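You operate a simulated robot arm through the tools that you are given. There is no shell and no other tool.

The job below is to be done with a simulated robot arm. You get a single attempt, and the scene is never put back.

Task
Press the yellow dough ball into a thin chapati.
Fine: ball in the middle of the lower plate; leave lever and plate up so that it shows.
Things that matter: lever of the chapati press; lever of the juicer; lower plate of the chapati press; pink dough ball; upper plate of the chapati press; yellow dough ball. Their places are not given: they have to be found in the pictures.

The check looks at the end state, three seconds after you hand in, the way a careful person would. Anything else that was tipped, shoved, dropped, spilled or broken makes it a failure.

Robot
A 6-joint arm with a two-finger parallel gripper, fixed in place. Base frame: the origin is on the floor under the middle of its stand, x ahead of it, y to its left, z up. Units: mm, degrees, N and s.
It reaches about 1313 mm from its shoulder. Its first joint turns from -166.0 to 166.0 degrees. Payload 3.43 kg.
Tool frame: the origin (TCP) lies between the finger pads and is the grasp point; the fingertips stand 34 mm ahead of it; z points along the fingers, y is the line along which they close. Largest opening 128 mm; finger width 24, thickness 12; the body of the gripper, 48 by 130 mm, starts 96 mm behind the TCP.
Orientation is that of the tool frame in the base frame, as a unit quaternion [w, x, y, z]. With the fingers straight down and closing along the base's y, the tool's x points along the base's -x, its y along +y and its z along -z.

Tools
- The arm moves only by the tool move_arm. Its argument "moves" is a list of rows, each a list of 3 entries, a list of its own where there are three numbers: the shift along the tool's x, y, z in mm, then the turn, a rotation vector about the tool's x, y, z in degrees, then the gripper command, from -1 (shut) to 1 (fully open), values between in proportion. In form: [[[dx, dy, dz], [ax, ay, az], grip], ...]. A call has 1 to 20 rows; each row shifts and turns the commanded pose from where the row before left it, along the tool's axes as they then stand. Rows are played at 5 a second. More than 50 mm and 8.6 degrees between two rows, or a gripper value outside its range, and nothing of the call is played. A pose out of reach is approached as far as the arm can. The call stops where the force on the tool passes 40 N (or 10 N more than at its start, if that is more) or the arm is blocked; 0.2 s more then pass. The fingers move at their own pace (about 153 mm/s each) and stop on an object; they squeeze with about 26 N. The grip force told is the motor's: it shows also when the fingers shut on nothing. Time passes only in rows, and 0.2 s behind the last, so rows that do not move let the fingers close. The reply holds the time, the measured pose of the TCP, the force on the tool along the base axes, the opening and the grip force, in the units named above and with some noise, with the torque about the TCP (base axes, N m) and any sound that the robot's microphone picked up.
- Cameras (640 x 400 px; columns grow to the right, rows downward): "scene" is fixed at [48.8, 500.1, 1448.7]; the picture's right is [-0.01, -1.00, 0.00], its down [-0.58, 0.01, -0.82] and it looks along [0.82, -0.01, -0.58] (base axes); focal length 323 px, centre (320, 200). "wrist" rides on the gripper at [76, -11, -160] in the tool frame; the picture's right is [0.15, 0.99, 0.00], its down [-0.88, 0.13, -0.46] and it looks along [-0.45, 0.07, 0.89] (tool axes); focal length 234 px, centre (320, 200).
- capture(camera): a new picture of that camera. It takes no simulated time.
- measure_at(camera, pixels): for up to 12 pixels [column, row] of the newest picture of that camera ("zoom" is the newest enlarged one), the place [x, y, z] in the base frame of the surface seen there, good to about 2 mm. It takes no simulated time.
- inspect(camera, box): a new picture of the part [left, top, right, bottom] of that camera's present view, enlarged. It takes no simulated time.
- hand_in(): hands the job in; it is judged then, once.

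Leave the gripper open and the arm clear of the work at the hand-in unless told otherwise.

The tools are called by a JSON object that holds its "name" and its "arguments". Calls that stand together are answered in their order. move_arm: Moves the arm, as the interface text tells. Its arguments: {"type":"object","properties":{"moves":{"type":"array"}},"required":["moves"]} The other tools are called the same way: capture (camera) takes a picture; measure_at (camera, pixels) gives the place of the surface under pixels of a picture; inspect (camera, box) takes an enlarged picture of a part of a camera's view; hand_in () hands the job in.

At the start:

```text
time: 0.0
ee_pos: [476.6, 326.9, 1172.9]
orientation: [0.001, 0.0, 1.0, 0.002]
wrist_force: [0.4, -0.4, 0.3]
moment: [-0.02, -0.02, 0.03]
grip_width: 128.2
gripper_force: 0.1
```

scene: 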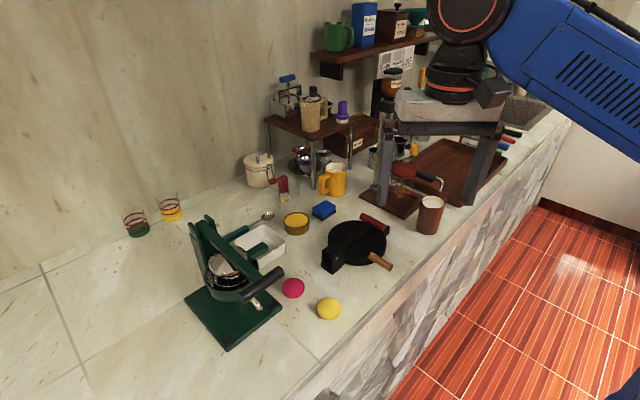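
wrist: 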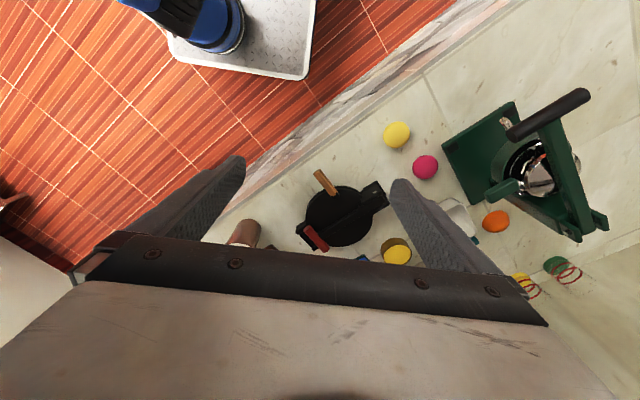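

I see the black chapati press near (355,245), the green juicer near (235,280), the pink ball at (293,288) and the yellow ball at (328,308). I'll enlarge these areas first.

{"name": "inspect", "arguments": {"camera": "scene", "box": [260, 190, 460, 330]}}

{"name": "inspect", "arguments": {"camera": "wrist", "box": [220, 100, 480, 280]}}

```text
2.86 times, centred on (360, 260) of scene
```

zoom: 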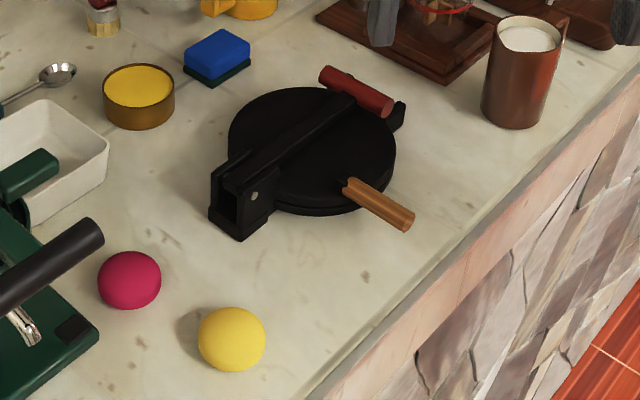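

```text
2.22 times, centred on (350, 190) of wrist
```

zoom: 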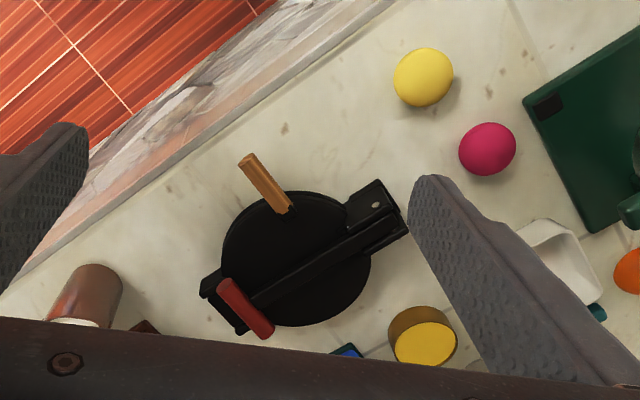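

Next I measure points on the press, the balls and the counter to get the layout.

{"name": "measure_at", "arguments": {"camera": "scene", "pixels": [[328, 308], [293, 288], [365, 217], [384, 229], [375, 222], [370, 253], [388, 265], [330, 262], [345, 258], [355, 237], [375, 245], [340, 290]]}}

{"name": "inspect", "arguments": {"camera": "scene", "box": [315, 200, 405, 280]}}

{"name": "inspect", "arguments": {"camera": "wrist", "box": [285, 160, 405, 260]}}

```text
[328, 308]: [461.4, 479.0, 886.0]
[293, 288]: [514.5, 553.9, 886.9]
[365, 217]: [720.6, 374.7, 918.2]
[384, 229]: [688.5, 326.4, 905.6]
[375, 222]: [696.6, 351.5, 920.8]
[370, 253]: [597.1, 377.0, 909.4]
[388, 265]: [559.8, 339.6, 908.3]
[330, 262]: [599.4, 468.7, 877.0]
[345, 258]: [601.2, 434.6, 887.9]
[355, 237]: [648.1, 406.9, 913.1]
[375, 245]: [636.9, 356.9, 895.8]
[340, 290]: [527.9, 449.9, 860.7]
```

```text
5.00 times, centred on (360, 240) of scene
```

zoom: 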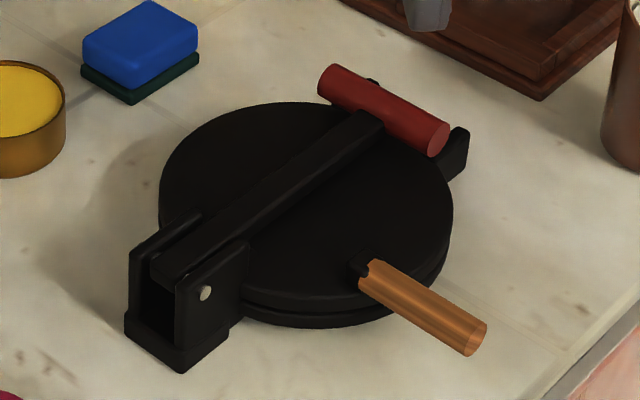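

```text
4.00 times, centred on (345, 210) of wrist
```

zoom: 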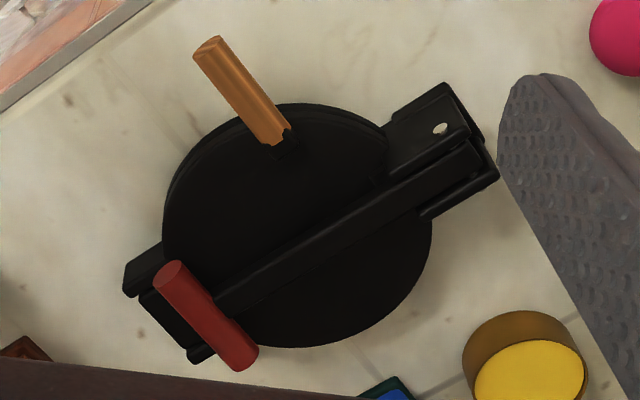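

The lever (red handle) pivots in the bracket at the left end. A second bracket under the red handle looks like the plate hinge, and the wooden handle sits on the upper plate. I'll measure these in the enlarged wrist view.

{"name": "measure_at", "arguments": {"camera": "zoom", "pixels": [[208, 48], [240, 90], [268, 130], [286, 146], [440, 129], [432, 90], [490, 165], [170, 270], [240, 358], [208, 315], [130, 285], [197, 357]]}}

{"name": "measure_at", "arguments": {"camera": "zoom", "pixels": [[235, 300], [300, 260], [360, 220], [440, 170], [300, 110], [170, 220], [425, 260], [300, 340], [300, 200], [340, 290], [165, 310], [460, 190]]}}

```text
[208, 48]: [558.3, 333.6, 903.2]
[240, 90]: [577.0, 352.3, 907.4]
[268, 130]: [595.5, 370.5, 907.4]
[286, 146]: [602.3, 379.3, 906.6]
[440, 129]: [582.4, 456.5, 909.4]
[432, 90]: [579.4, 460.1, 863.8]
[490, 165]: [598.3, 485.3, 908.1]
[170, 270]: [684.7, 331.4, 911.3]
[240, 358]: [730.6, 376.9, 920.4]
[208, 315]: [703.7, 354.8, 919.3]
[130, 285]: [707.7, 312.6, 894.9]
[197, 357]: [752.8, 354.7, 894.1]
```

```text
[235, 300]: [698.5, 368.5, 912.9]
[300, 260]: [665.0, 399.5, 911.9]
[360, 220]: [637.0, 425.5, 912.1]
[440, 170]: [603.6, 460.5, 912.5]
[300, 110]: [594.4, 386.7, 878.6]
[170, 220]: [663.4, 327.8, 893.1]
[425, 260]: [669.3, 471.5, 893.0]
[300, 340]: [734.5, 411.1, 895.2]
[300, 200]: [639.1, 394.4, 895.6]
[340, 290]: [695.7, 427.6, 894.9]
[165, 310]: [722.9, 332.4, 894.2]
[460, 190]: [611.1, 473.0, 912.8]
```

The press axis lies at about 45 degrees, with its centre near (664, 400). The lever pivot is at the (-x,+y) end and the plate hinge at the (+x,-y) end. I'll measure the surroundings (juicer, mug, bowl, tray, pot) and enlarge the balls and juicer.

{"name": "measure_at", "arguments": {"camera": "scene", "pixels": [[278, 271], [248, 293], [207, 222], [275, 310], [237, 340], [430, 200], [296, 222], [324, 209], [265, 245], [400, 195], [328, 298], [328, 318]]}}

{"name": "inspect", "arguments": {"camera": "scene", "box": [180, 200, 360, 350]}}

{"name": "inspect", "arguments": {"camera": "wrist", "box": [360, 80, 640, 260]}}

```text
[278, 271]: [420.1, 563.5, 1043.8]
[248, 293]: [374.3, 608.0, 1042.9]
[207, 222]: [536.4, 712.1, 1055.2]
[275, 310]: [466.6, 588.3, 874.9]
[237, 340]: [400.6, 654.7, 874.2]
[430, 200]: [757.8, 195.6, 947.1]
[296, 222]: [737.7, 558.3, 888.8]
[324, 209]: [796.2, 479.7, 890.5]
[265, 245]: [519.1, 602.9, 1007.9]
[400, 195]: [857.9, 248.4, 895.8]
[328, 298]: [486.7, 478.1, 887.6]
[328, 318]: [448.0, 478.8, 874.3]
```

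```text
2.67 times, centred on (270, 275) of scene
```

zoom: 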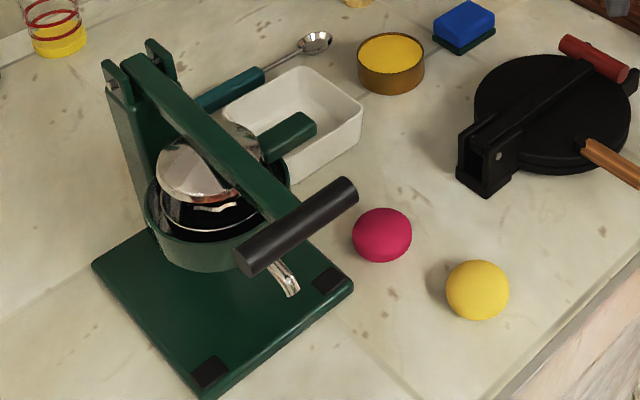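

```text
2.22 times, centred on (500, 170) of wrist
```

zoom: 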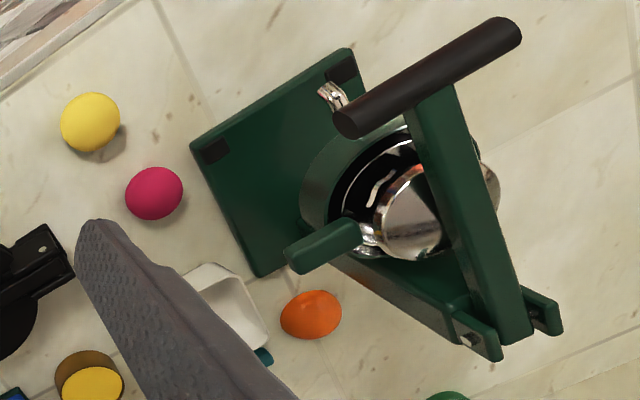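

I measure the yellow ball, the pink ball and the counter in the wrist view to get their size and centres.

{"name": "measure_at", "arguments": {"camera": "wrist", "pixels": [[397, 134], [386, 134], [408, 133], [396, 124], [396, 145], [425, 167], [414, 167], [436, 167], [425, 156], [425, 178], [375, 140], [400, 160]]}}

{"name": "inspect", "arguments": {"camera": "wrist", "box": [280, 210, 340, 260]}}

```text
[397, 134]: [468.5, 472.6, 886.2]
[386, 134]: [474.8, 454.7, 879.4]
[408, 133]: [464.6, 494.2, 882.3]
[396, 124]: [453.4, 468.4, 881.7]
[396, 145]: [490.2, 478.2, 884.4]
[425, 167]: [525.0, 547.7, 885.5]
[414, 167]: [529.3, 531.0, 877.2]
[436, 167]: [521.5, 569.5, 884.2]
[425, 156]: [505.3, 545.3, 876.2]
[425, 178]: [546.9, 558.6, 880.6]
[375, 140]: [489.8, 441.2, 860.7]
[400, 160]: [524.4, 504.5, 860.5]
```

```text
8.00 times, centred on (310, 235) of wrist
```

zoom: 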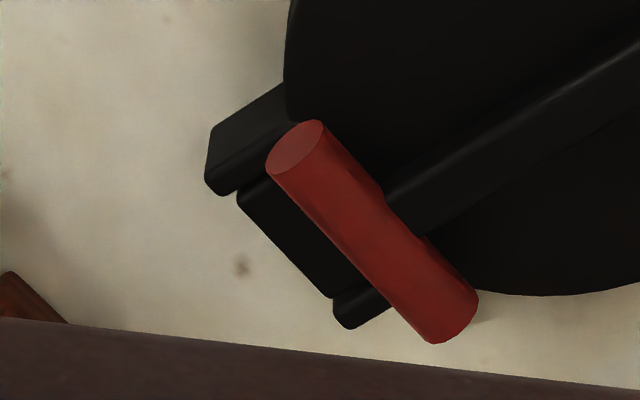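

I measure the red handle and hinge lugs in this strong enlargement.

{"name": "measure_at", "arguments": {"camera": "zoom", "pixels": [[305, 140], [290, 155], [318, 124], [460, 305], [440, 335], [380, 230], [350, 250], [400, 220], [260, 130], [225, 165], [360, 310], [290, 240]]}}

{"name": "inspect", "arguments": {"camera": "scene", "box": [355, 205, 405, 240]}}

```text
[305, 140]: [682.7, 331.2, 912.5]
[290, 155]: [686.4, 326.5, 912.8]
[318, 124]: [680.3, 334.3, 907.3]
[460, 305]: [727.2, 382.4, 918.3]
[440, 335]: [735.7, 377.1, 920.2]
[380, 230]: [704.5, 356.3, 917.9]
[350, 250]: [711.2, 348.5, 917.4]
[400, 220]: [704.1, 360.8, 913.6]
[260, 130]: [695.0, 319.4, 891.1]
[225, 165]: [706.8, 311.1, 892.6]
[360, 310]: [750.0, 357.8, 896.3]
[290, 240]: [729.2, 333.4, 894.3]
```

```text
11.43 times, centred on (380, 222) of scene
```

zoom: 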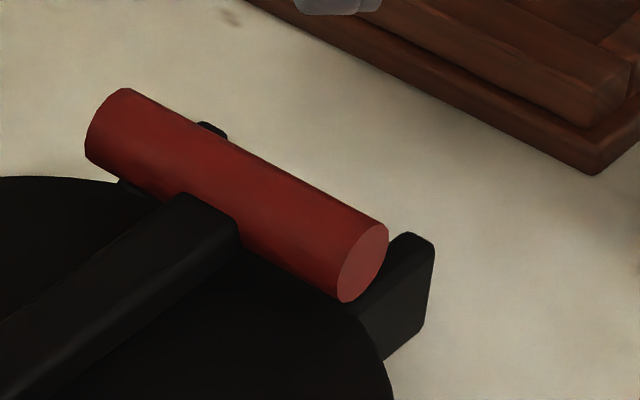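

The red handle is about 70 mm long and 18–20 mm thick, with its axis near z=910. Now I look at the lever pivot bracket and the wooden handle up close.

{"name": "inspect", "arguments": {"camera": "scene", "box": [318, 240, 368, 276]}}

{"name": "measure_at", "arguments": {"camera": "zoom", "pixels": [[243, 235], [200, 250], [290, 190], [180, 290], [240, 300], [85, 170], [180, 165], [100, 250], [320, 100], [160, 110], [340, 60], [30, 250]]}}

```text
11.11 times, centred on (343, 258) of scene
```

zoom: 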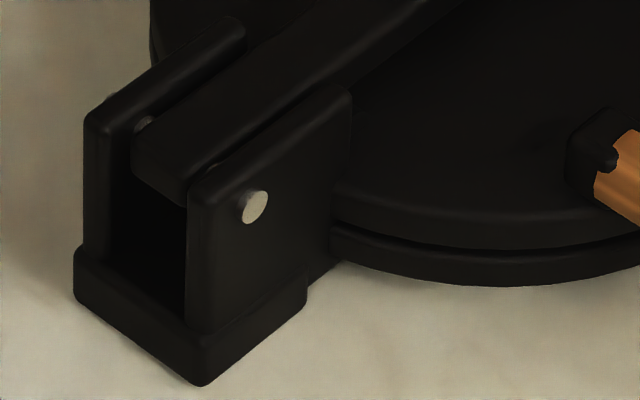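

```text
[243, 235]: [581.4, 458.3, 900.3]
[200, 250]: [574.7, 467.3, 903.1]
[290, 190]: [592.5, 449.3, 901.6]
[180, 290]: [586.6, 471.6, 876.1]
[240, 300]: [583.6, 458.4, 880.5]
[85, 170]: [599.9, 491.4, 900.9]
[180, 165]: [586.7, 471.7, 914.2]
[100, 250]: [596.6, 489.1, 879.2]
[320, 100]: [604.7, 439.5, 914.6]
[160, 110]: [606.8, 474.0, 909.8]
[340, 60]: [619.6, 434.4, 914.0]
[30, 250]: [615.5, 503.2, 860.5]
```

Pivot pin is near (582, 457, 905), at the press's lever end. Now the wooden handle.

{"name": "inspect", "arguments": {"camera": "scene", "box": [360, 240, 410, 280]}}

{"name": "measure_at", "arguments": {"camera": "zoom", "pixels": [[135, 130], [180, 150], [250, 200], [330, 250], [370, 270], [400, 300], [380, 320], [300, 280], [230, 235], [160, 185], [95, 110], [60, 240]]}}

```text
10.00 times, centred on (385, 260) of scene
```

zoom: 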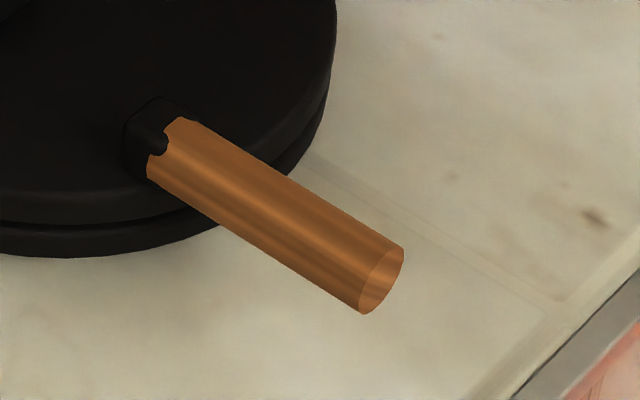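

```text
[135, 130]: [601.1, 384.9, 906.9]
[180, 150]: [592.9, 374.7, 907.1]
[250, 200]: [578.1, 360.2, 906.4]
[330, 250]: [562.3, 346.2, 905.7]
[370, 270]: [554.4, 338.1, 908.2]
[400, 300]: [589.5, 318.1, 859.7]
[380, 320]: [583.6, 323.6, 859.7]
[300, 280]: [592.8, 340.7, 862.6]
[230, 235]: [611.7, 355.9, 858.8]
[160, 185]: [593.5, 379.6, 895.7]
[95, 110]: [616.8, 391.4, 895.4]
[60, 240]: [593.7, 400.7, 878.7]
```

Layout is clear now. First I turn the gripper by -45° about its own z so that it closes along the press axis (along the lever), staying in place, with an opening of about 44 mm.

{"name": "move_arm", "arguments": {"moves": [[[0, 0, 0], [0, 0, -7.5], -0.3], [[0, 0, 0], [0, 0, -7.5], -0.3], [[0, 0, 0], [0, 0, -7.5], -0.3], [[0, 0, 0], [0, 0, -7.5], -0.3], [[0, 0, 0], [0, 0, -7.5], -0.3], [[0, 0, 0], [0, 0, -7.5], -0.3], [[0, 0, 0], [0, 0, 0], -0.3]]}}

```text
time: 1.6
ee_pos: [476.8, 325.8, 1172.3]
orientation: [0.003, -0.384, 0.924, 0.002]
wrist_force: [0.4, -1.3, 0.7]
moment: [-0.02, 0.01, -0.01]
grip_width: 44.6
gripper_force: 0.0
```

The tool x now points along -n and the tool y along -d as planned. Next I move above the near half of the red handle, to about (693, 339, 1010).

{"name": "move_arm", "arguments": {"moves": [[[-18.06, -15.94, 18.03], [0, 0, 0], -0.3], [[-18.06, -15.94, 18.03], [0, 0, 0], -0.3], [[-18.06, -15.94, 18.03], [0, 0, 0], -0.3], [[-18.06, -15.94, 18.03], [0, 0, 0], -0.3], [[-18.06, -15.94, 18.03], [0, 0, 0], -0.3], [[-18.06, -15.94, 18.03], [0, 0, 0], -0.3], [[-18.06, -15.94, 18.03], [0, 0, 0], -0.3], [[-18.06, -15.94, 18.03], [0, 0, 0], -0.3], [[-18.06, -15.94, 18.03], [0, 0, 0], -0.3], [[0, 0, 0], [0, 0, 0], -0.3]]}}

{"name": "capture", "arguments": {"camera": "wrist"}}

{"name": "capture", "arguments": {"camera": "scene"}}

```text
time: 3.8
ee_pos: [694.8, 341.2, 1011.1]
orientation: [0.002, -0.382, 0.924, 0.001]
wrist_force: [-0.2, -1.1, -0.2]
moment: [0.02, -0.02, -0.03]
grip_width: 44.8
gripper_force: 0.0
```

```text
taken
```

wrist: 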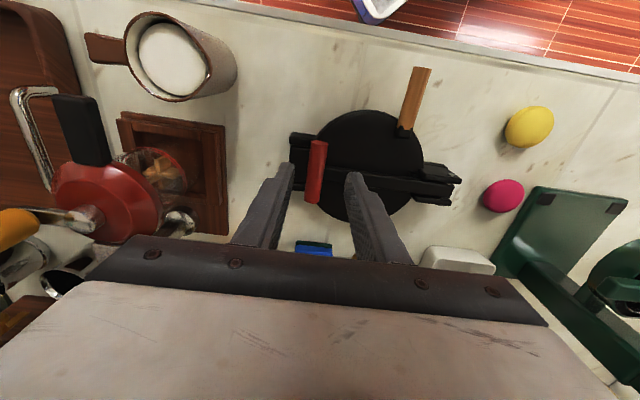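

```text
taken
```

scene: 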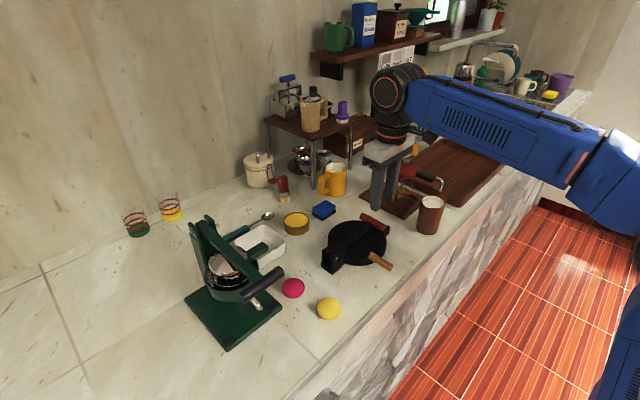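

The wrist view shows the red handle at about (316,172), between the fingers. I measure it again from this closer view.

{"name": "inspect", "arguments": {"camera": "wrist", "box": [270, 100, 470, 230]}}

{"name": "measure_at", "arguments": {"camera": "wrist", "pixels": [[318, 146], [315, 172], [312, 200], [311, 172], [322, 172], [350, 168], [400, 180], [445, 172], [410, 120], [420, 75], [415, 100], [297, 150]]}}

```text
3.08 times, centred on (370, 165) of wrist
```

zoom: 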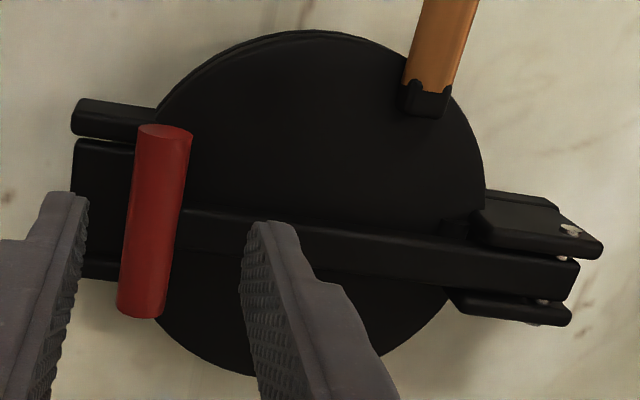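

```text
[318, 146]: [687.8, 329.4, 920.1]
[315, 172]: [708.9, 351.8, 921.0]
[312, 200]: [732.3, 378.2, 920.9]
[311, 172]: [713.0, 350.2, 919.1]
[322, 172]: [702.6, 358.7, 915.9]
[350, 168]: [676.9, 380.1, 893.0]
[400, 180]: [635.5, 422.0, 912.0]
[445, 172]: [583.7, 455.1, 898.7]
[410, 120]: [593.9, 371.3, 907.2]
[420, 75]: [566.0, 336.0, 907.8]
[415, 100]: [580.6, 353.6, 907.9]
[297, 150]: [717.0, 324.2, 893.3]
```

Handle axis centre is about (709, 353, 911) and the TCP is aligned with it along d. I shift 2.5 mm toward -n and come down to TCP z≈933, which puts the tips about 4 mm above the plate.

{"name": "move_arm", "arguments": {"moves": [[[2.5, -1, 15], [0, 0, 0], -0.3], [[0, 0, 15], [0, 0, 0], -0.3], [[0, 0, 15], [0, 0, 0], -0.3], [[0, 0, 15], [0, 0, 0], -0.3], [[0, 0, 10], [0, 0, 0], -0.3], [[0, 0, 6], [0, 0, 0], -0.3], [[0, 0, 0], [0, 0, 0], -0.3]]}}

{"name": "inspect", "arguments": {"camera": "wrist", "box": [240, 80, 480, 260]}}

{"name": "inspect", "arguments": {"camera": "scene", "box": [330, 180, 420, 260]}}

```text
time: 5.4
ee_pos: [692.2, 339.0, 935.0]
orientation: [0.002, -0.383, 0.924, 0.002]
wrist_force: [0.4, -0.2, -0.4]
moment: [-0.01, -0.02, -0.03]
grip_width: 44.7
gripper_force: 0.1
```

```text
2.22 times, centred on (360, 170) of wrist
```

zoom: 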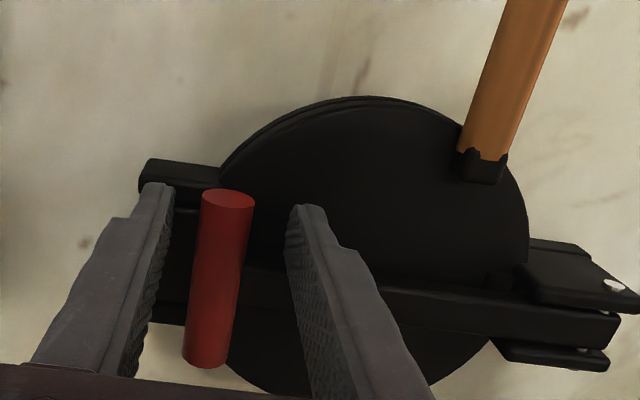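

```text
5.00 times, centred on (375, 220) of scene
```

zoom: 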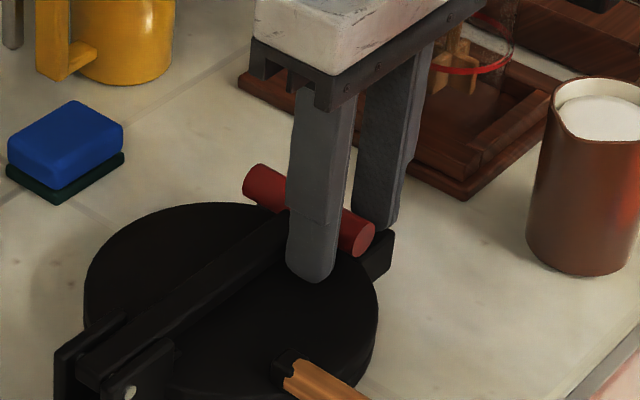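

The fingers straddle the red handle clear of everything. Now I close the gripper on it.

{"name": "move_arm", "arguments": {"moves": [[[0, 0, 0], [0, 0, 0], -0.6], [[0, 0, 0], [0, 0, 0], -0.8], [[0, 0, 0], [0, 0, 0], -1], [[0, 0, 0], [0, 0, 0], -1]]}}

```text
time: 6.4
ee_pos: [694.1, 337.6, 934.3]
orientation: [0.003, -0.382, 0.924, 0.001]
wrist_force: [27.1, -23.7, 1.1]
moment: [-0.59, -0.58, 0.05]
grip_width: 19.7
gripper_force: 45.1
```

The handle is gripped (19.7 mm wide), with about 36 N of side force toward +d. I shift the command about 2.4 mm toward +d to relax it.

{"name": "move_arm", "arguments": {"moves": [[[0, -1.2, 0], [0, 0, 0], -1], [[0, -1.2, 0], [0, 0, 0], -1], [[0, 0, 0], [0, 0, 0], -1]]}}

```text
time: 7.2
ee_pos: [694.5, 337.7, 935.0]
orientation: [0.001, -0.383, 0.924, 0.003]
wrist_force: [15.0, -7.6, -1.8]
moment: [-0.03, -0.48, -0.06]
grip_width: 19.4
gripper_force: 45.0
```

The residual force is modest. Now I start lifting the lever along its arc about the pivot (radius ~164 mm), the first 9° slowly, and check the forces.

{"name": "move_arm", "arguments": {"moves": [[[0, 0.55, -8.59], [0, 0, 0], -1], [[0, 0.99, -8.53], [0, 0, 0], -1], [[0, 1.43, -8.47], [0, 0, 0], -1], [[0, 0, 0], [0, 0, 0], -1]]}}

{"name": "inspect", "arguments": {"camera": "scene", "box": [310, 170, 430, 280]}}

```text
time: 8.2
ee_pos: [694.0, 338.3, 960.3]
orientation: [0.002, -0.382, 0.924, 0.002]
wrist_force: [10.3, -3.8, -0.2]
moment: [-0.05, -0.33, 0.01]
grip_width: 19.6
gripper_force: 44.9
```

```text
3.64 times, centred on (370, 225) of scene
```

zoom: 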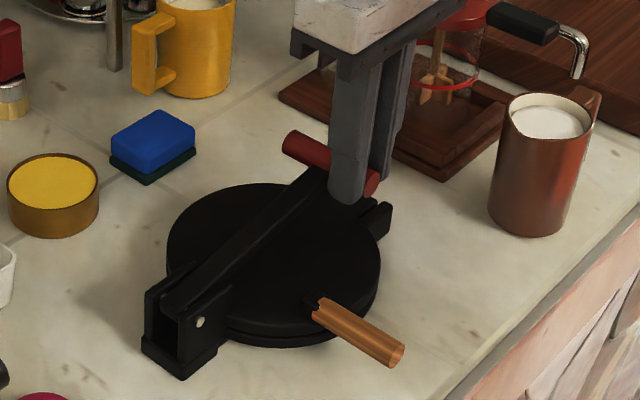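

The lever lifts cleanly and the upper plate stays down. I keep going along the arc to about 41°.

{"name": "move_arm", "arguments": {"moves": [[[0, 1.0, -11.29], [0, 0, 0], -1], [[0, 2.97, -11.06], [0, 0, 0], -1], [[0, 3.72, -10.82], [0, 0, 0], -1], [[0, 4.48, -10.54], [0, 0, 0], -1], [[0, 5.19, -10.2], [0, 0, 0], -1], [[0, 5.9, -9.81], [0, 0, 0], -1], [[0, 6.56, -9.38], [0, 0, 0], -1], [[0, 7.21, -8.89], [0, 0, 0], -1], [[0, 0, 0], [0, 0, 0], -1]]}}

{"name": "inspect", "arguments": {"camera": "scene", "box": [310, 130, 430, 280]}}

{"name": "inspect", "arguments": {"camera": "wrist", "box": [220, 60, 500, 260]}}

```text
time: 10.2
ee_pos: [665.6, 366.5, 1042.4]
orientation: [0.001, -0.383, 0.924, 0.001]
wrist_force: [6.7, -0.1, 1.9]
moment: [-0.68, 0.38, 0.04]
grip_width: 19.5
gripper_force: 45.6
```

```text
2.67 times, centred on (370, 205) of scene
```

zoom: 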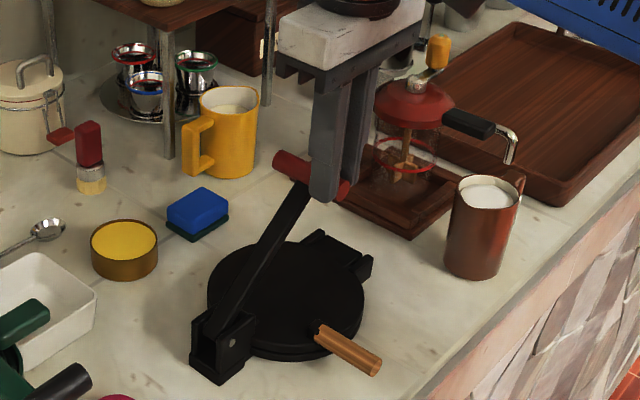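

```text
2.00 times, centred on (360, 160) of wrist
```

zoom: 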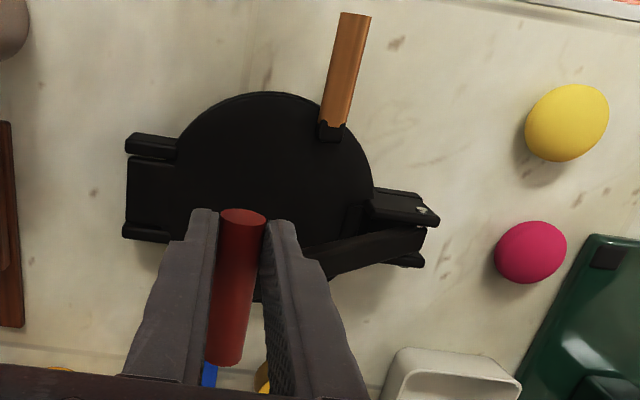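

It follows well, with forces of only a few newtons. I continue from about 41° to 86°.

{"name": "move_arm", "arguments": {"moves": [[[0, 9.85, -10.38], [0, 0, 0], -1], [[0, 10.71, -9.48], [0, 0, 0], -1], [[0, 11.5, -8.51], [0, 0, 0], -1], [[0, 12.2, -7.48], [0, 0, 0], -1], [[0, 12.8, -6.38], [0, 0, 0], -1], [[0, 13.32, -5.25], [0, 0, 0], -1], [[0, 13.72, -4.06], [0, 0, 0], -1], [[0, 14.02, -2.85], [0, 0, 0], -1], [[0, 14.21, -1.62], [0, 0, 0], -1], [[0, 0, 0], [0, 0, 0], -1]]}}

{"name": "inspect", "arguments": {"camera": "scene", "box": [280, 110, 430, 310]}}

{"name": "capture", "arguments": {"camera": "wrist"}}

```text
time: 12.4
ee_pos: [586.7, 444.6, 1098.4]
orientation: [0.002, -0.382, 0.924, 0.002]
wrist_force: [-3.8, -4.0, -4.4]
moment: [0.2, -0.26, 0.01]
grip_width: 19.6
gripper_force: 44.8
```

```text
2.00 times, centred on (355, 210) of scene
```

zoom: 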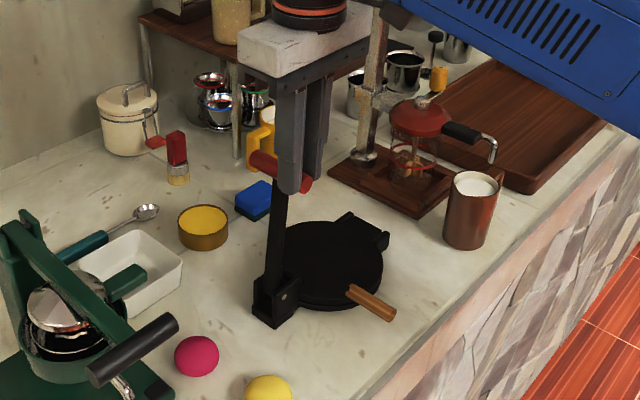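

```text
taken
```

wrist: 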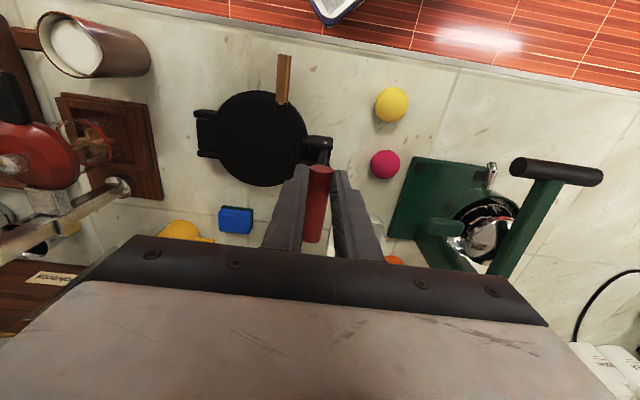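

The lever is almost vertical now. I carry it on past vertical, to about 105°, and watch for a stop.

{"name": "move_arm", "arguments": {"moves": [[[0, 8.6, -0.4], [0, 0, 0], -1], [[0, 8.6, 0], [0, 0, 0], -1], [[0, 8.6, 0.4], [0, 0, 0], -1], [[0, 8.6, 0.9], [0, 0, 0], -1], [[0, 8.6, 1.3], [0, 0, 0], -1], [[0, 0, 0], [0, 0, 0], -1]]}}

{"name": "inspect", "arguments": {"camera": "scene", "box": [280, 110, 430, 310]}}

```text
time: 13.8
ee_pos: [555.6, 474.6, 1097.3]
orientation: [0.001, -0.383, 0.924, 0.001]
wrist_force: [6.1, 5.2, -0.9]
moment: [0.02, -0.23, 0.0]
grip_width: 19.4
gripper_force: 45.1
```

```text
2.00 times, centred on (355, 210) of scene
```

zoom: 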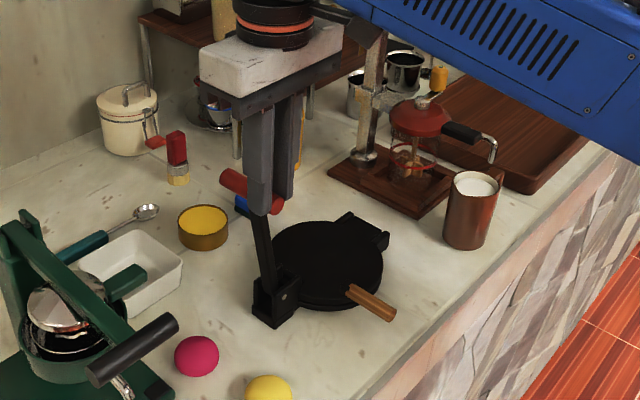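

No stop yet at about 101°. I go on another few degrees with the same care.

{"name": "move_arm", "arguments": {"moves": [[[0, 8.1, 2.2], [0, 0, 0], -1], [[0, 0, 0], [0, 0, 0], -1], [[0, 8.28, 2.3], [0, 0, 0], -1], [[0, 0, 0], [0, 0, 0], -1]]}}

```text
time: 14.6
ee_pos: [547.3, 482.5, 1093.9]
orientation: [0.004, -0.38, 0.925, -0.001]
wrist_force: [14.0, -15.7, 0.4]
moment: [-0.47, -0.66, 0.27]
grip_width: 19.6
gripper_force: 45.0
stopped in row 4: the force on the tool passed its limit at 47 N (the readings are from after the stop); the commanded pose is now the measured one
```

There is a stop at about 105°, so the lever rests open past vertical. I open the fingers to about 46 mm and rise straight up.

{"name": "move_arm", "arguments": {"moves": [[[0, 0, 0], [0, 0, 0], -0.6], [[0, 0, 0], [0, 0, 0], -0.4], [[0, 0, 0], [0, 0, 0], -0.28], [[0, 0, 0], [0, 0, 0], -0.28], [[0, 0, -10], [0, 0, 0], -0.28], [[0, 0, -20], [0, 0, 0], -0.28], [[0, 0, -20], [0, 0, 0], -0.28], [[0, 0, 0], [0, 0, 0], -0.28]]}}

{"name": "capture", "arguments": {"camera": "scene"}}

{"name": "capture", "arguments": {"camera": "wrist"}}

```text
time: 16.4
ee_pos: [544.8, 484.2, 1141.6]
orientation: [0.006, -0.381, 0.924, 0.002]
wrist_force: [-0.6, 1.0, -0.2]
moment: [-0.01, 0.0, 0.02]
grip_width: 46.0
gripper_force: 0.0
```

```text
taken
```

scene: 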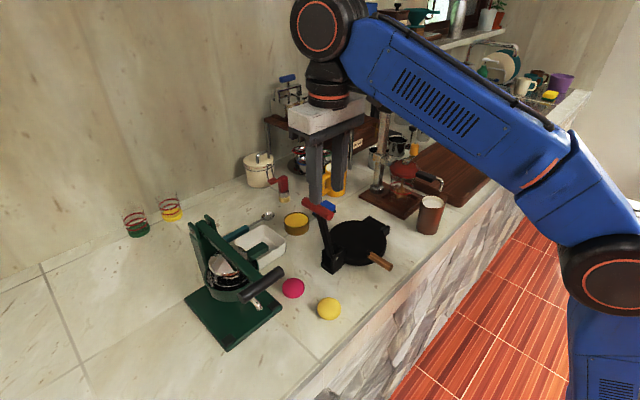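

```text
taken
```

wrist: 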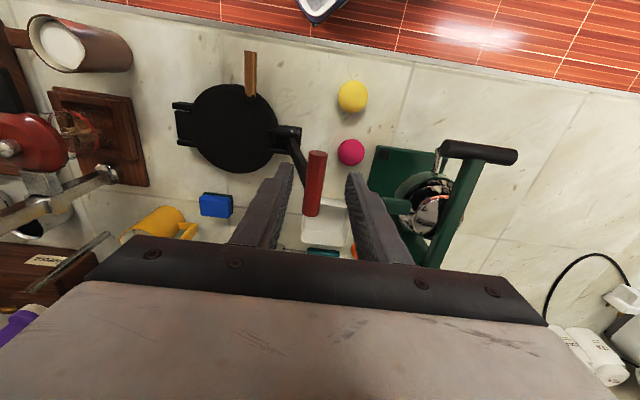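

The lever stays up by itself. Now I look at the upper plate without the lever over it, and measure rim points and the wooden handle.

{"name": "inspect", "arguments": {"camera": "wrist", "box": [160, 40, 340, 190]}}

{"name": "measure_at", "arguments": {"camera": "wrist", "pixels": [[250, 55], [250, 70], [251, 85], [235, 130], [192, 128], [277, 128], [232, 170], [228, 90], [180, 106], [182, 143], [290, 131], [316, 155]]}}

{"name": "inspect", "arguments": {"camera": "scene", "box": [290, 190, 410, 280]}}

```text
2.67 times, centred on (250, 115) of wrist
```

zoom: 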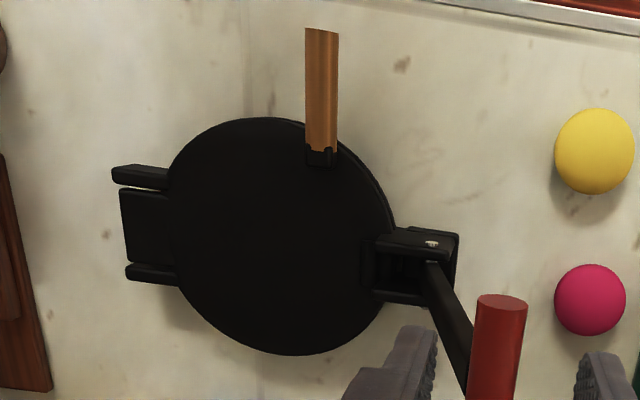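

```text
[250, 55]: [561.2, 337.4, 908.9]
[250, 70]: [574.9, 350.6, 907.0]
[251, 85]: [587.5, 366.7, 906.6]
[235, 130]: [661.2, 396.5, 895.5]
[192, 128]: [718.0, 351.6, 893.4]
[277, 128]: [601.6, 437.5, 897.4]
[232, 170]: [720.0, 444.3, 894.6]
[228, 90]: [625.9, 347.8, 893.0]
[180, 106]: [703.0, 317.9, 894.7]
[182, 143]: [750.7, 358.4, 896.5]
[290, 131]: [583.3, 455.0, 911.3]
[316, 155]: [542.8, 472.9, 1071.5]
```

```text
4.44 times, centred on (350, 235) of scene
```

zoom: 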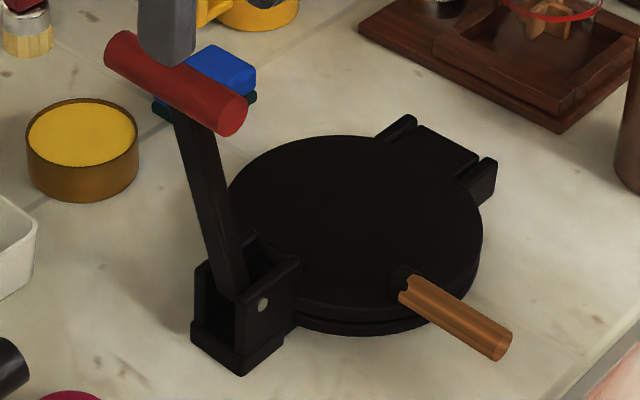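

The upper plate is centred near (664, 400), radius ~73, hinged at the far end. Next I go above the wooden handle, to about (574, 351), and come part-way down.

{"name": "move_arm", "arguments": {"moves": [[[14.6, -23, 0], [0, 0, 0], -0.28], [[14.6, -23, 0], [0, 0, 0], -0.28], [[14.6, -23, 0], [0, 0, 0], -0.28], [[14.6, -23, 0], [0, 0, 0], -0.28], [[14.6, -23, 0], [0, 0, 0], -0.28], [[0, 0, 30], [0, 0, 0], -0.28], [[0, 0, 30], [0, 0, 0], -0.28], [[0, 0, 30], [0, 0, 0], -0.28], [[0, 0, 30], [0, 0, 0], -0.28], [[0, 0, 30], [0, 0, 0], -0.28], [[0, 0, 0], [0, 0, 0], -0.28]]}}

{"name": "capture", "arguments": {"camera": "wrist"}}

{"name": "inspect", "arguments": {"camera": "scene", "box": [310, 180, 430, 280]}}

```text
time: 18.8
ee_pos: [576.2, 351.5, 992.2]
orientation: [0.004, -0.38, 0.925, -0.001]
wrist_force: [0.1, -0.3, -0.7]
moment: [0.0, -0.05, -0.01]
grip_width: 46.4
gripper_force: 0.1
```

```text
taken
```

wrist: 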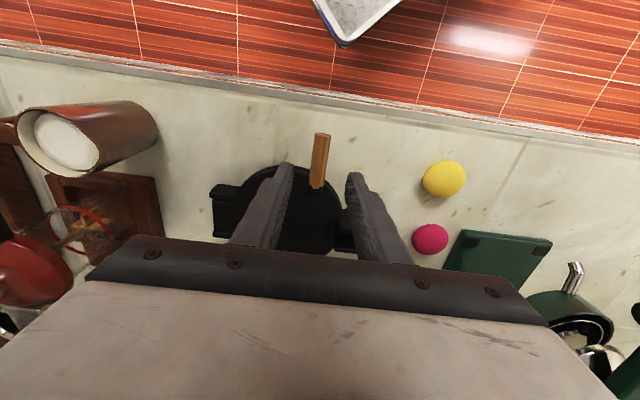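

```text
4.00 times, centred on (370, 230) of scene
```

zoom: 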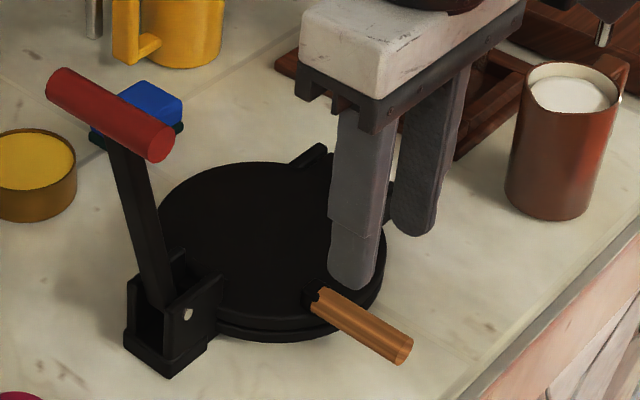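

The TCP is centred over the wooden handle. I come down so that the fingers straddle it, with the TCP at z≈906 (tips ~11 mm above the counter).

{"name": "move_arm", "arguments": {"moves": [[[1.5, 1, 20], [0, 0, 0], -0.28], [[0, 0, 20], [0, 0, 0], -0.28], [[0, 0, 20], [0, 0, 0], -0.28], [[0, 0, 15], [0, 0, 0], -0.28], [[0, 0, 10], [0, 0, 0], -0.28], [[0, 0, 0], [0, 0, 0], -0.28]]}}

{"name": "inspect", "arguments": {"camera": "wrist", "box": [200, 80, 440, 260]}}

{"name": "inspect", "arguments": {"camera": "scene", "box": [330, 200, 430, 290]}}

```text
time: 20.2
ee_pos: [576.1, 352.2, 906.3]
orientation: [0.004, -0.381, 0.924, -0.001]
wrist_force: [0.6, -0.7, -0.3]
moment: [0.03, 0.02, -0.01]
grip_width: 46.2
gripper_force: 0.0
```

```text
2.22 times, centred on (320, 170) of wrist
```

zoom: 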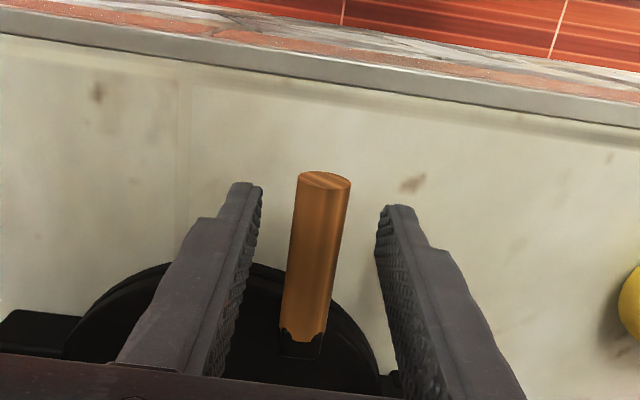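

```text
4.44 times, centred on (380, 245) of scene
```

zoom: 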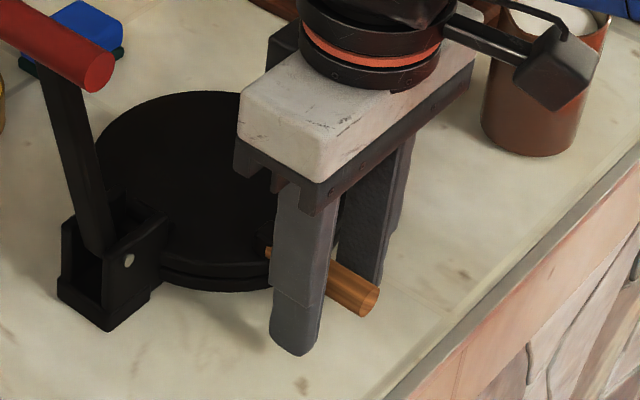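

Fingers straddle the wooden handle well. I close on it.

{"name": "move_arm", "arguments": {"moves": [[[0, 0, 0], [0, 0, 0], -0.6], [[0, 0, 0], [0, 0, 0], -0.75], [[0, 0, 0], [0, 0, 0], -1], [[0, 0, 0], [0, 0, 0], -1]]}}

```text
time: 21.2
ee_pos: [576.6, 350.5, 907.4]
orientation: [0.003, -0.38, 0.925, 0.0]
wrist_force: [19.2, -16.9, 1.0]
moment: [-0.24, -0.12, 0.37]
grip_width: 17.6
gripper_force: 45.4
```

The handle (17.6 mm) is gripped. I relax the side force and lift the first 10° of the plate's arc about the far hinge.

{"name": "move_arm", "arguments": {"moves": [[[0, -1.5, 0], [0, 0, 0], -1], [[0, -0.7, -5.2], [0, 0, 0], -1], [[0, -0.7, -5.1], [0, 0, 0], -1], [[0, -1.2, -5.1], [0, 0, 0], -1], [[0, -1.2, -5.0], [0, 0, 0], -1], [[0, 0, 0], [0, 0, 0], -1]]}}

{"name": "inspect", "arguments": {"camera": "scene", "box": [310, 180, 430, 290]}}

```text
time: 22.6
ee_pos: [580.0, 347.6, 927.9]
orientation: [0.003, -0.381, 0.925, 0.0]
wrist_force: [15.6, -4.9, -9.2]
moment: [-0.3, 0.27, 0.33]
grip_width: 17.6
gripper_force: 44.9
```

```text
3.64 times, centred on (370, 235) of scene
```

zoom: 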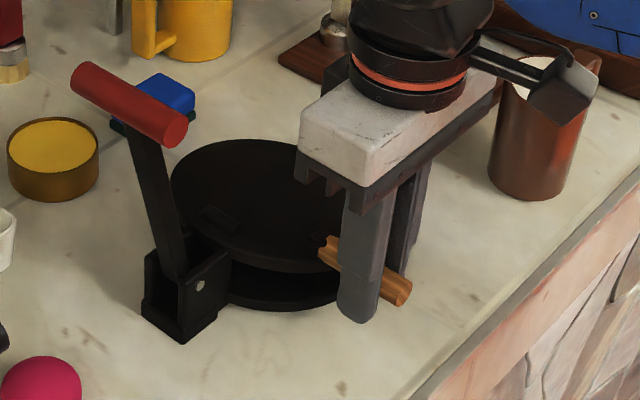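

The plate lifts smoothly with about 9 N. I continue along the arc to about 50°.

{"name": "move_arm", "arguments": {"moves": [[[0, -3.23, -9.87], [0, 0, 0], -1], [[0, -4.07, -9.56], [0, 0, 0], -1], [[0, -4.9, -9.17], [0, 0, 0], -1], [[0, -5.67, -8.7], [0, 0, 0], -1], [[0, -6.41, -8.18], [0, 0, 0], -1], [[0, -7.1, -7.58], [0, 0, 0], -1], [[0, -7.73, -6.94], [0, 0, 0], -1], [[0, 0, 0], [0, 0, 0], -1]]}}

{"name": "inspect", "arguments": {"camera": "scene", "box": [310, 150, 450, 290]}}

{"name": "capture", "arguments": {"camera": "wrist"}}

```text
time: 24.4
ee_pos: [604.7, 319.4, 988.9]
orientation: [0.005, -0.381, 0.925, 0.001]
wrist_force: [-5.1, 32.2, 23.6]
moment: [0.54, 0.03, 0.28]
grip_width: 17.8
gripper_force: 44.5
```

```text
2.86 times, centred on (380, 220) of scene
```

zoom: 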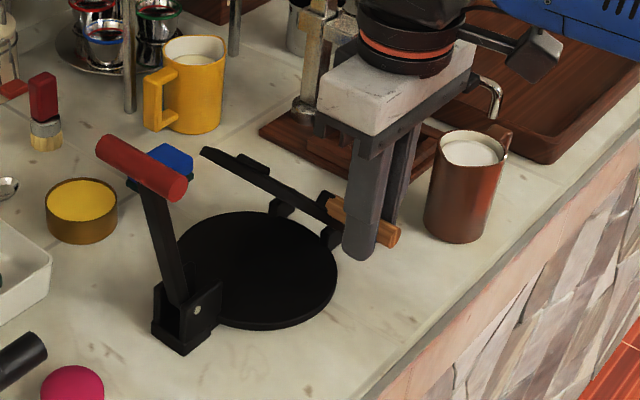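

```text
taken
```

wrist: 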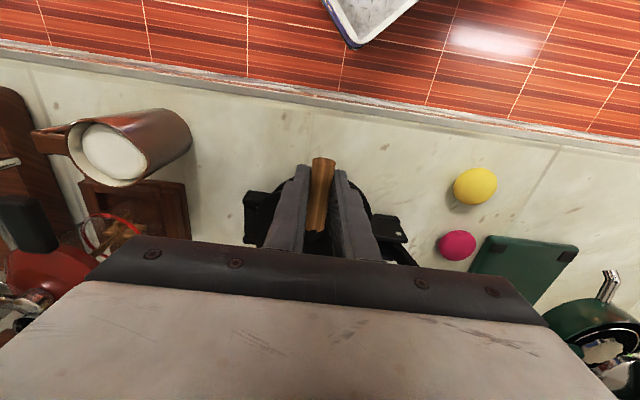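

The force has grown to about 40 N, pushing the tool outward from the hinge, so my hinge estimate is a bit off. Before going on I measure the hinge lugs now that they are visible.

{"name": "inspect", "arguments": {"camera": "scene", "box": [340, 190, 410, 250]}}

{"name": "measure_at", "arguments": {"camera": "scene", "pixels": [[367, 221], [383, 231], [369, 225], [386, 234], [366, 205], [355, 202], [385, 219], [352, 203]]}}

```text
6.67 times, centred on (375, 220) of scene
```

zoom: 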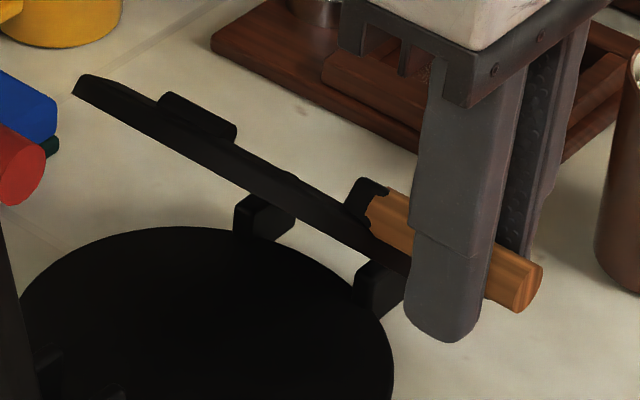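

```text
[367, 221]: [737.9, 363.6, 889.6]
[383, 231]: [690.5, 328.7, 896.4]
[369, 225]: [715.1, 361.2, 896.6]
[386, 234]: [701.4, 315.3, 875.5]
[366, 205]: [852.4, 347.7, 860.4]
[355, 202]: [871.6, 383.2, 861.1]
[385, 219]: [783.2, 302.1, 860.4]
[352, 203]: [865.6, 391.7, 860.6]
```

The hinge axis fits better at about d≈100, z≈884 (radius ~127). I relieve the force a little first and read it.

{"name": "move_arm", "arguments": {"moves": [[[-0.7, 1.2, -2.0], [0, 0, 0], -1], [[0, 0, 0], [0, 0, 0], -1]]}}

```text
time: 25.0
ee_pos: [604.8, 319.8, 989.8]
orientation: [0.003, -0.38, 0.925, -0.001]
wrist_force: [-4.3, 5.6, 3.0]
moment: [-0.18, 0.34, 0.33]
grip_width: 17.6
gripper_force: 45.0
```

Forces are down to a few newtons. I continue with the corrected arc in steps.

{"name": "move_arm", "arguments": {"moves": [[[0, -8.66, -7.05], [0, 0, 0], -1], [[0, -9.2, -6.24], [0, 0, 0], -1], [[0, -9.7, -5.43], [0, 0, 0], -1], [[0, 0, 0], [0, 0, 0], -1]]}}

```text
time: 26.0
ee_pos: [624.6, 300.8, 1010.2]
orientation: [0.003, -0.38, 0.925, -0.001]
wrist_force: [-10.5, -22.0, -23.2]
moment: [-0.4, 0.27, 0.28]
grip_width: 17.4
gripper_force: 44.9
```

Now there is a mild inward and sideways pull (~23 N), so I ease off slightly and continue with a slightly smaller radius.

{"name": "move_arm", "arguments": {"moves": [[[1, 0, 1], [0, 0, 0], -1], [[0, -9.85, -4.24], [0, 0, 0], -1], [[0, -10.29, -3.44], [0, 0, 0], -1], [[0, -10.54, -2.54], [0, 0, 0], -1], [[0, 0, 0], [0, 0, 0], -1]]}}

{"name": "inspect", "arguments": {"camera": "scene", "box": [310, 130, 450, 290]}}

{"name": "capture", "arguments": {"camera": "wrist"}}

```text
time: 27.2
ee_pos: [645.4, 280.5, 1018.8]
orientation: [0.004, -0.381, 0.924, 0.0]
wrist_force: [4.1, 8.3, 8.1]
moment: [0.13, 0.09, 0.32]
grip_width: 17.5
gripper_force: 45.0
```

```text
2.50 times, centred on (380, 210) of scene
```

zoom: 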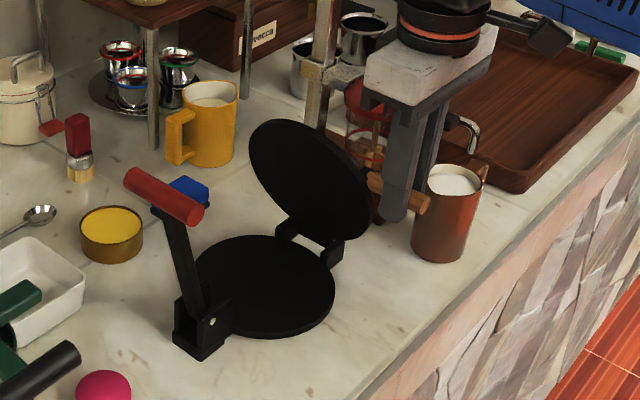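

```text
taken
```

wrist: 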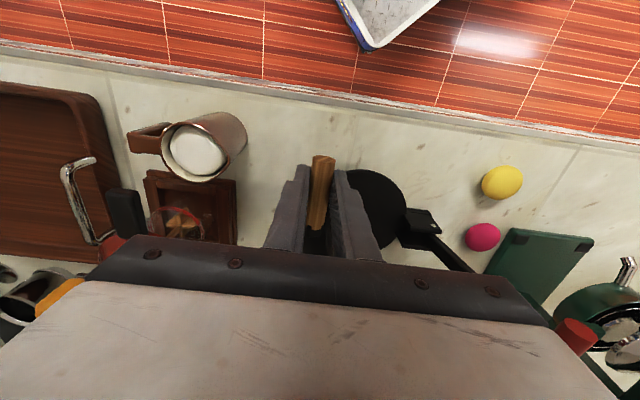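

Plate is at about 75°. I keep going over the top toward the stop.

{"name": "move_arm", "arguments": {"moves": [[[0, -10.73, -1.6], [0, 0, 0], -1], [[0, -10.82, -0.66], [0, 0, 0], -1], [[0, -10.84, 0.29], [0, 0, 0], -1], [[0, 0, 0], [0, 0, 0], -1]]}}

```text
time: 28.2
ee_pos: [668.6, 255.5, 1021.6]
orientation: [0.003, -0.381, 0.925, -0.001]
wrist_force: [8.0, 7.7, -5.0]
moment: [-0.25, 0.32, 0.27]
grip_width: 17.6
gripper_force: 44.8
```

About 88° of rotation now, low forces. I go further in smaller steps to find the stop.

{"name": "move_arm", "arguments": {"moves": [[[0, -10.77, 1.22], [0, 0, 0], -1], [[0, -10.63, 2.17], [0, 0, 0], -1], [[0, 0, 0], [0, 0, 0], -1], [[0, -5.2, 1.5], [0, 0, 0], -1], [[0, 0, 0], [0, 0, 0], -1]]}}

{"name": "inspect", "arguments": {"camera": "scene", "box": [310, 130, 450, 290]}}

```text
time: 29.4
ee_pos: [686.7, 238.0, 1016.5]
orientation: [0.004, -0.381, 0.925, -0.001]
wrist_force: [4.8, 7.5, -4.8]
moment: [0.56, -0.2, 0.27]
grip_width: 17.5
gripper_force: 44.6
```

```text
2.50 times, centred on (380, 210) of scene
```

zoom: 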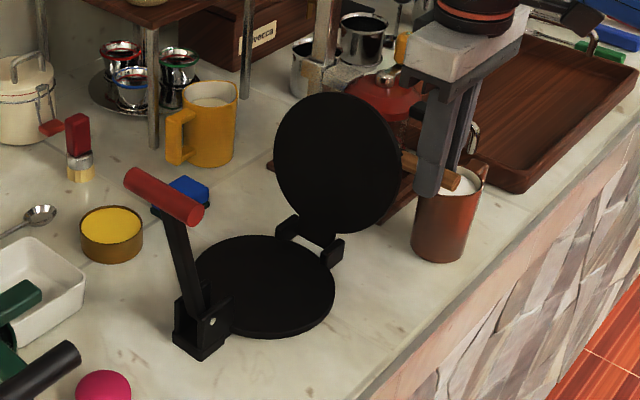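

No stop yet (about 99°). A few more small steps.

{"name": "move_arm", "arguments": {"moves": [[[0, -5, 1.6], [0, 0, 0], -1], [[0, 0, 0], [0, 0, 0], -1], [[0, -5, 1.8], [0, 0, 0], -1], [[0, 0, 0], [0, 0, 0], -1]]}}

```text
time: 29.9
ee_pos: [687.8, 237.2, 1016.9]
orientation: [0.004, -0.383, 0.924, 0.003]
wrist_force: [-11.2, 18.7, 1.5]
moment: [0.28, 0.37, 0.02]
grip_width: 17.6
gripper_force: 45.2
stopped in row 2: the force on the tool passed its limit at 44 N (the readings are from after the stop); the commanded pose is now the measured one
```

The stop is reached at about 100°, past vertical, so the plate should rest there. I release slowly and lift clear.

{"name": "move_arm", "arguments": {"moves": [[[0, 0, 0], [0, 0, 0], -0.68], [[0, 0, 0], [0, 0, 0], -0.5], [[0, 0, 0], [0, 0, 0], -0.28], [[0, 0, 0], [0, 0, 0], -0.28], [[0, 0, -15], [0, 0, 0], -0.28], [[0, 0, -25], [0, 0, 0], -0.28], [[0, 0, -25], [0, 0, 0], -0.28], [[0, 0, -25], [0, 0, 0], -0.28], [[0, 0, 0], [0, 0, 0], -0.28]]}}

{"name": "capture", "arguments": {"camera": "scene"}}

{"name": "capture", "arguments": {"camera": "wrist"}}

```text
time: 31.9
ee_pos: [687.1, 234.3, 1107.7]
orientation: [0.004, -0.382, 0.924, 0.002]
wrist_force: [0.0, -0.7, 1.0]
moment: [-0.02, -0.02, 0.03]
grip_width: 46.2
gripper_force: 0.2
```

```text
taken
```

scene: 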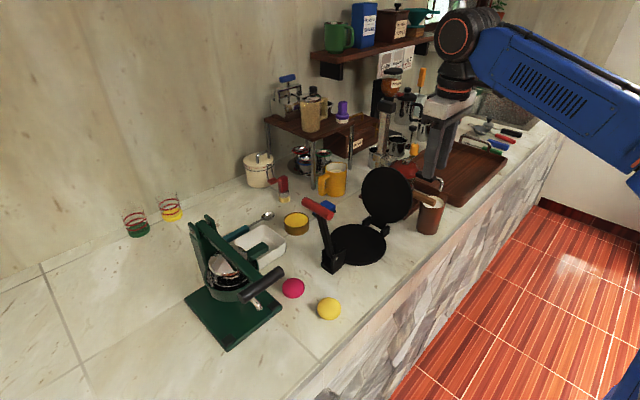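

```text
taken
```

wrist: 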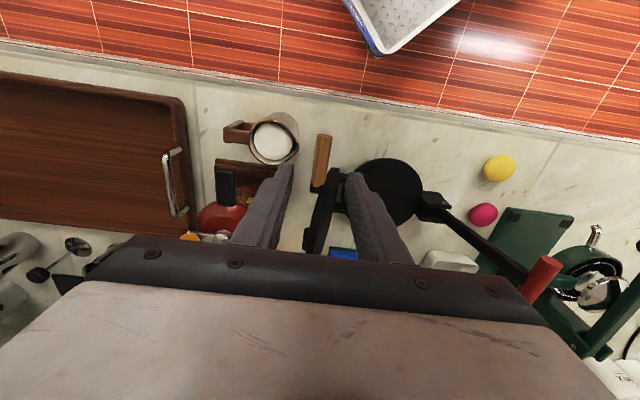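

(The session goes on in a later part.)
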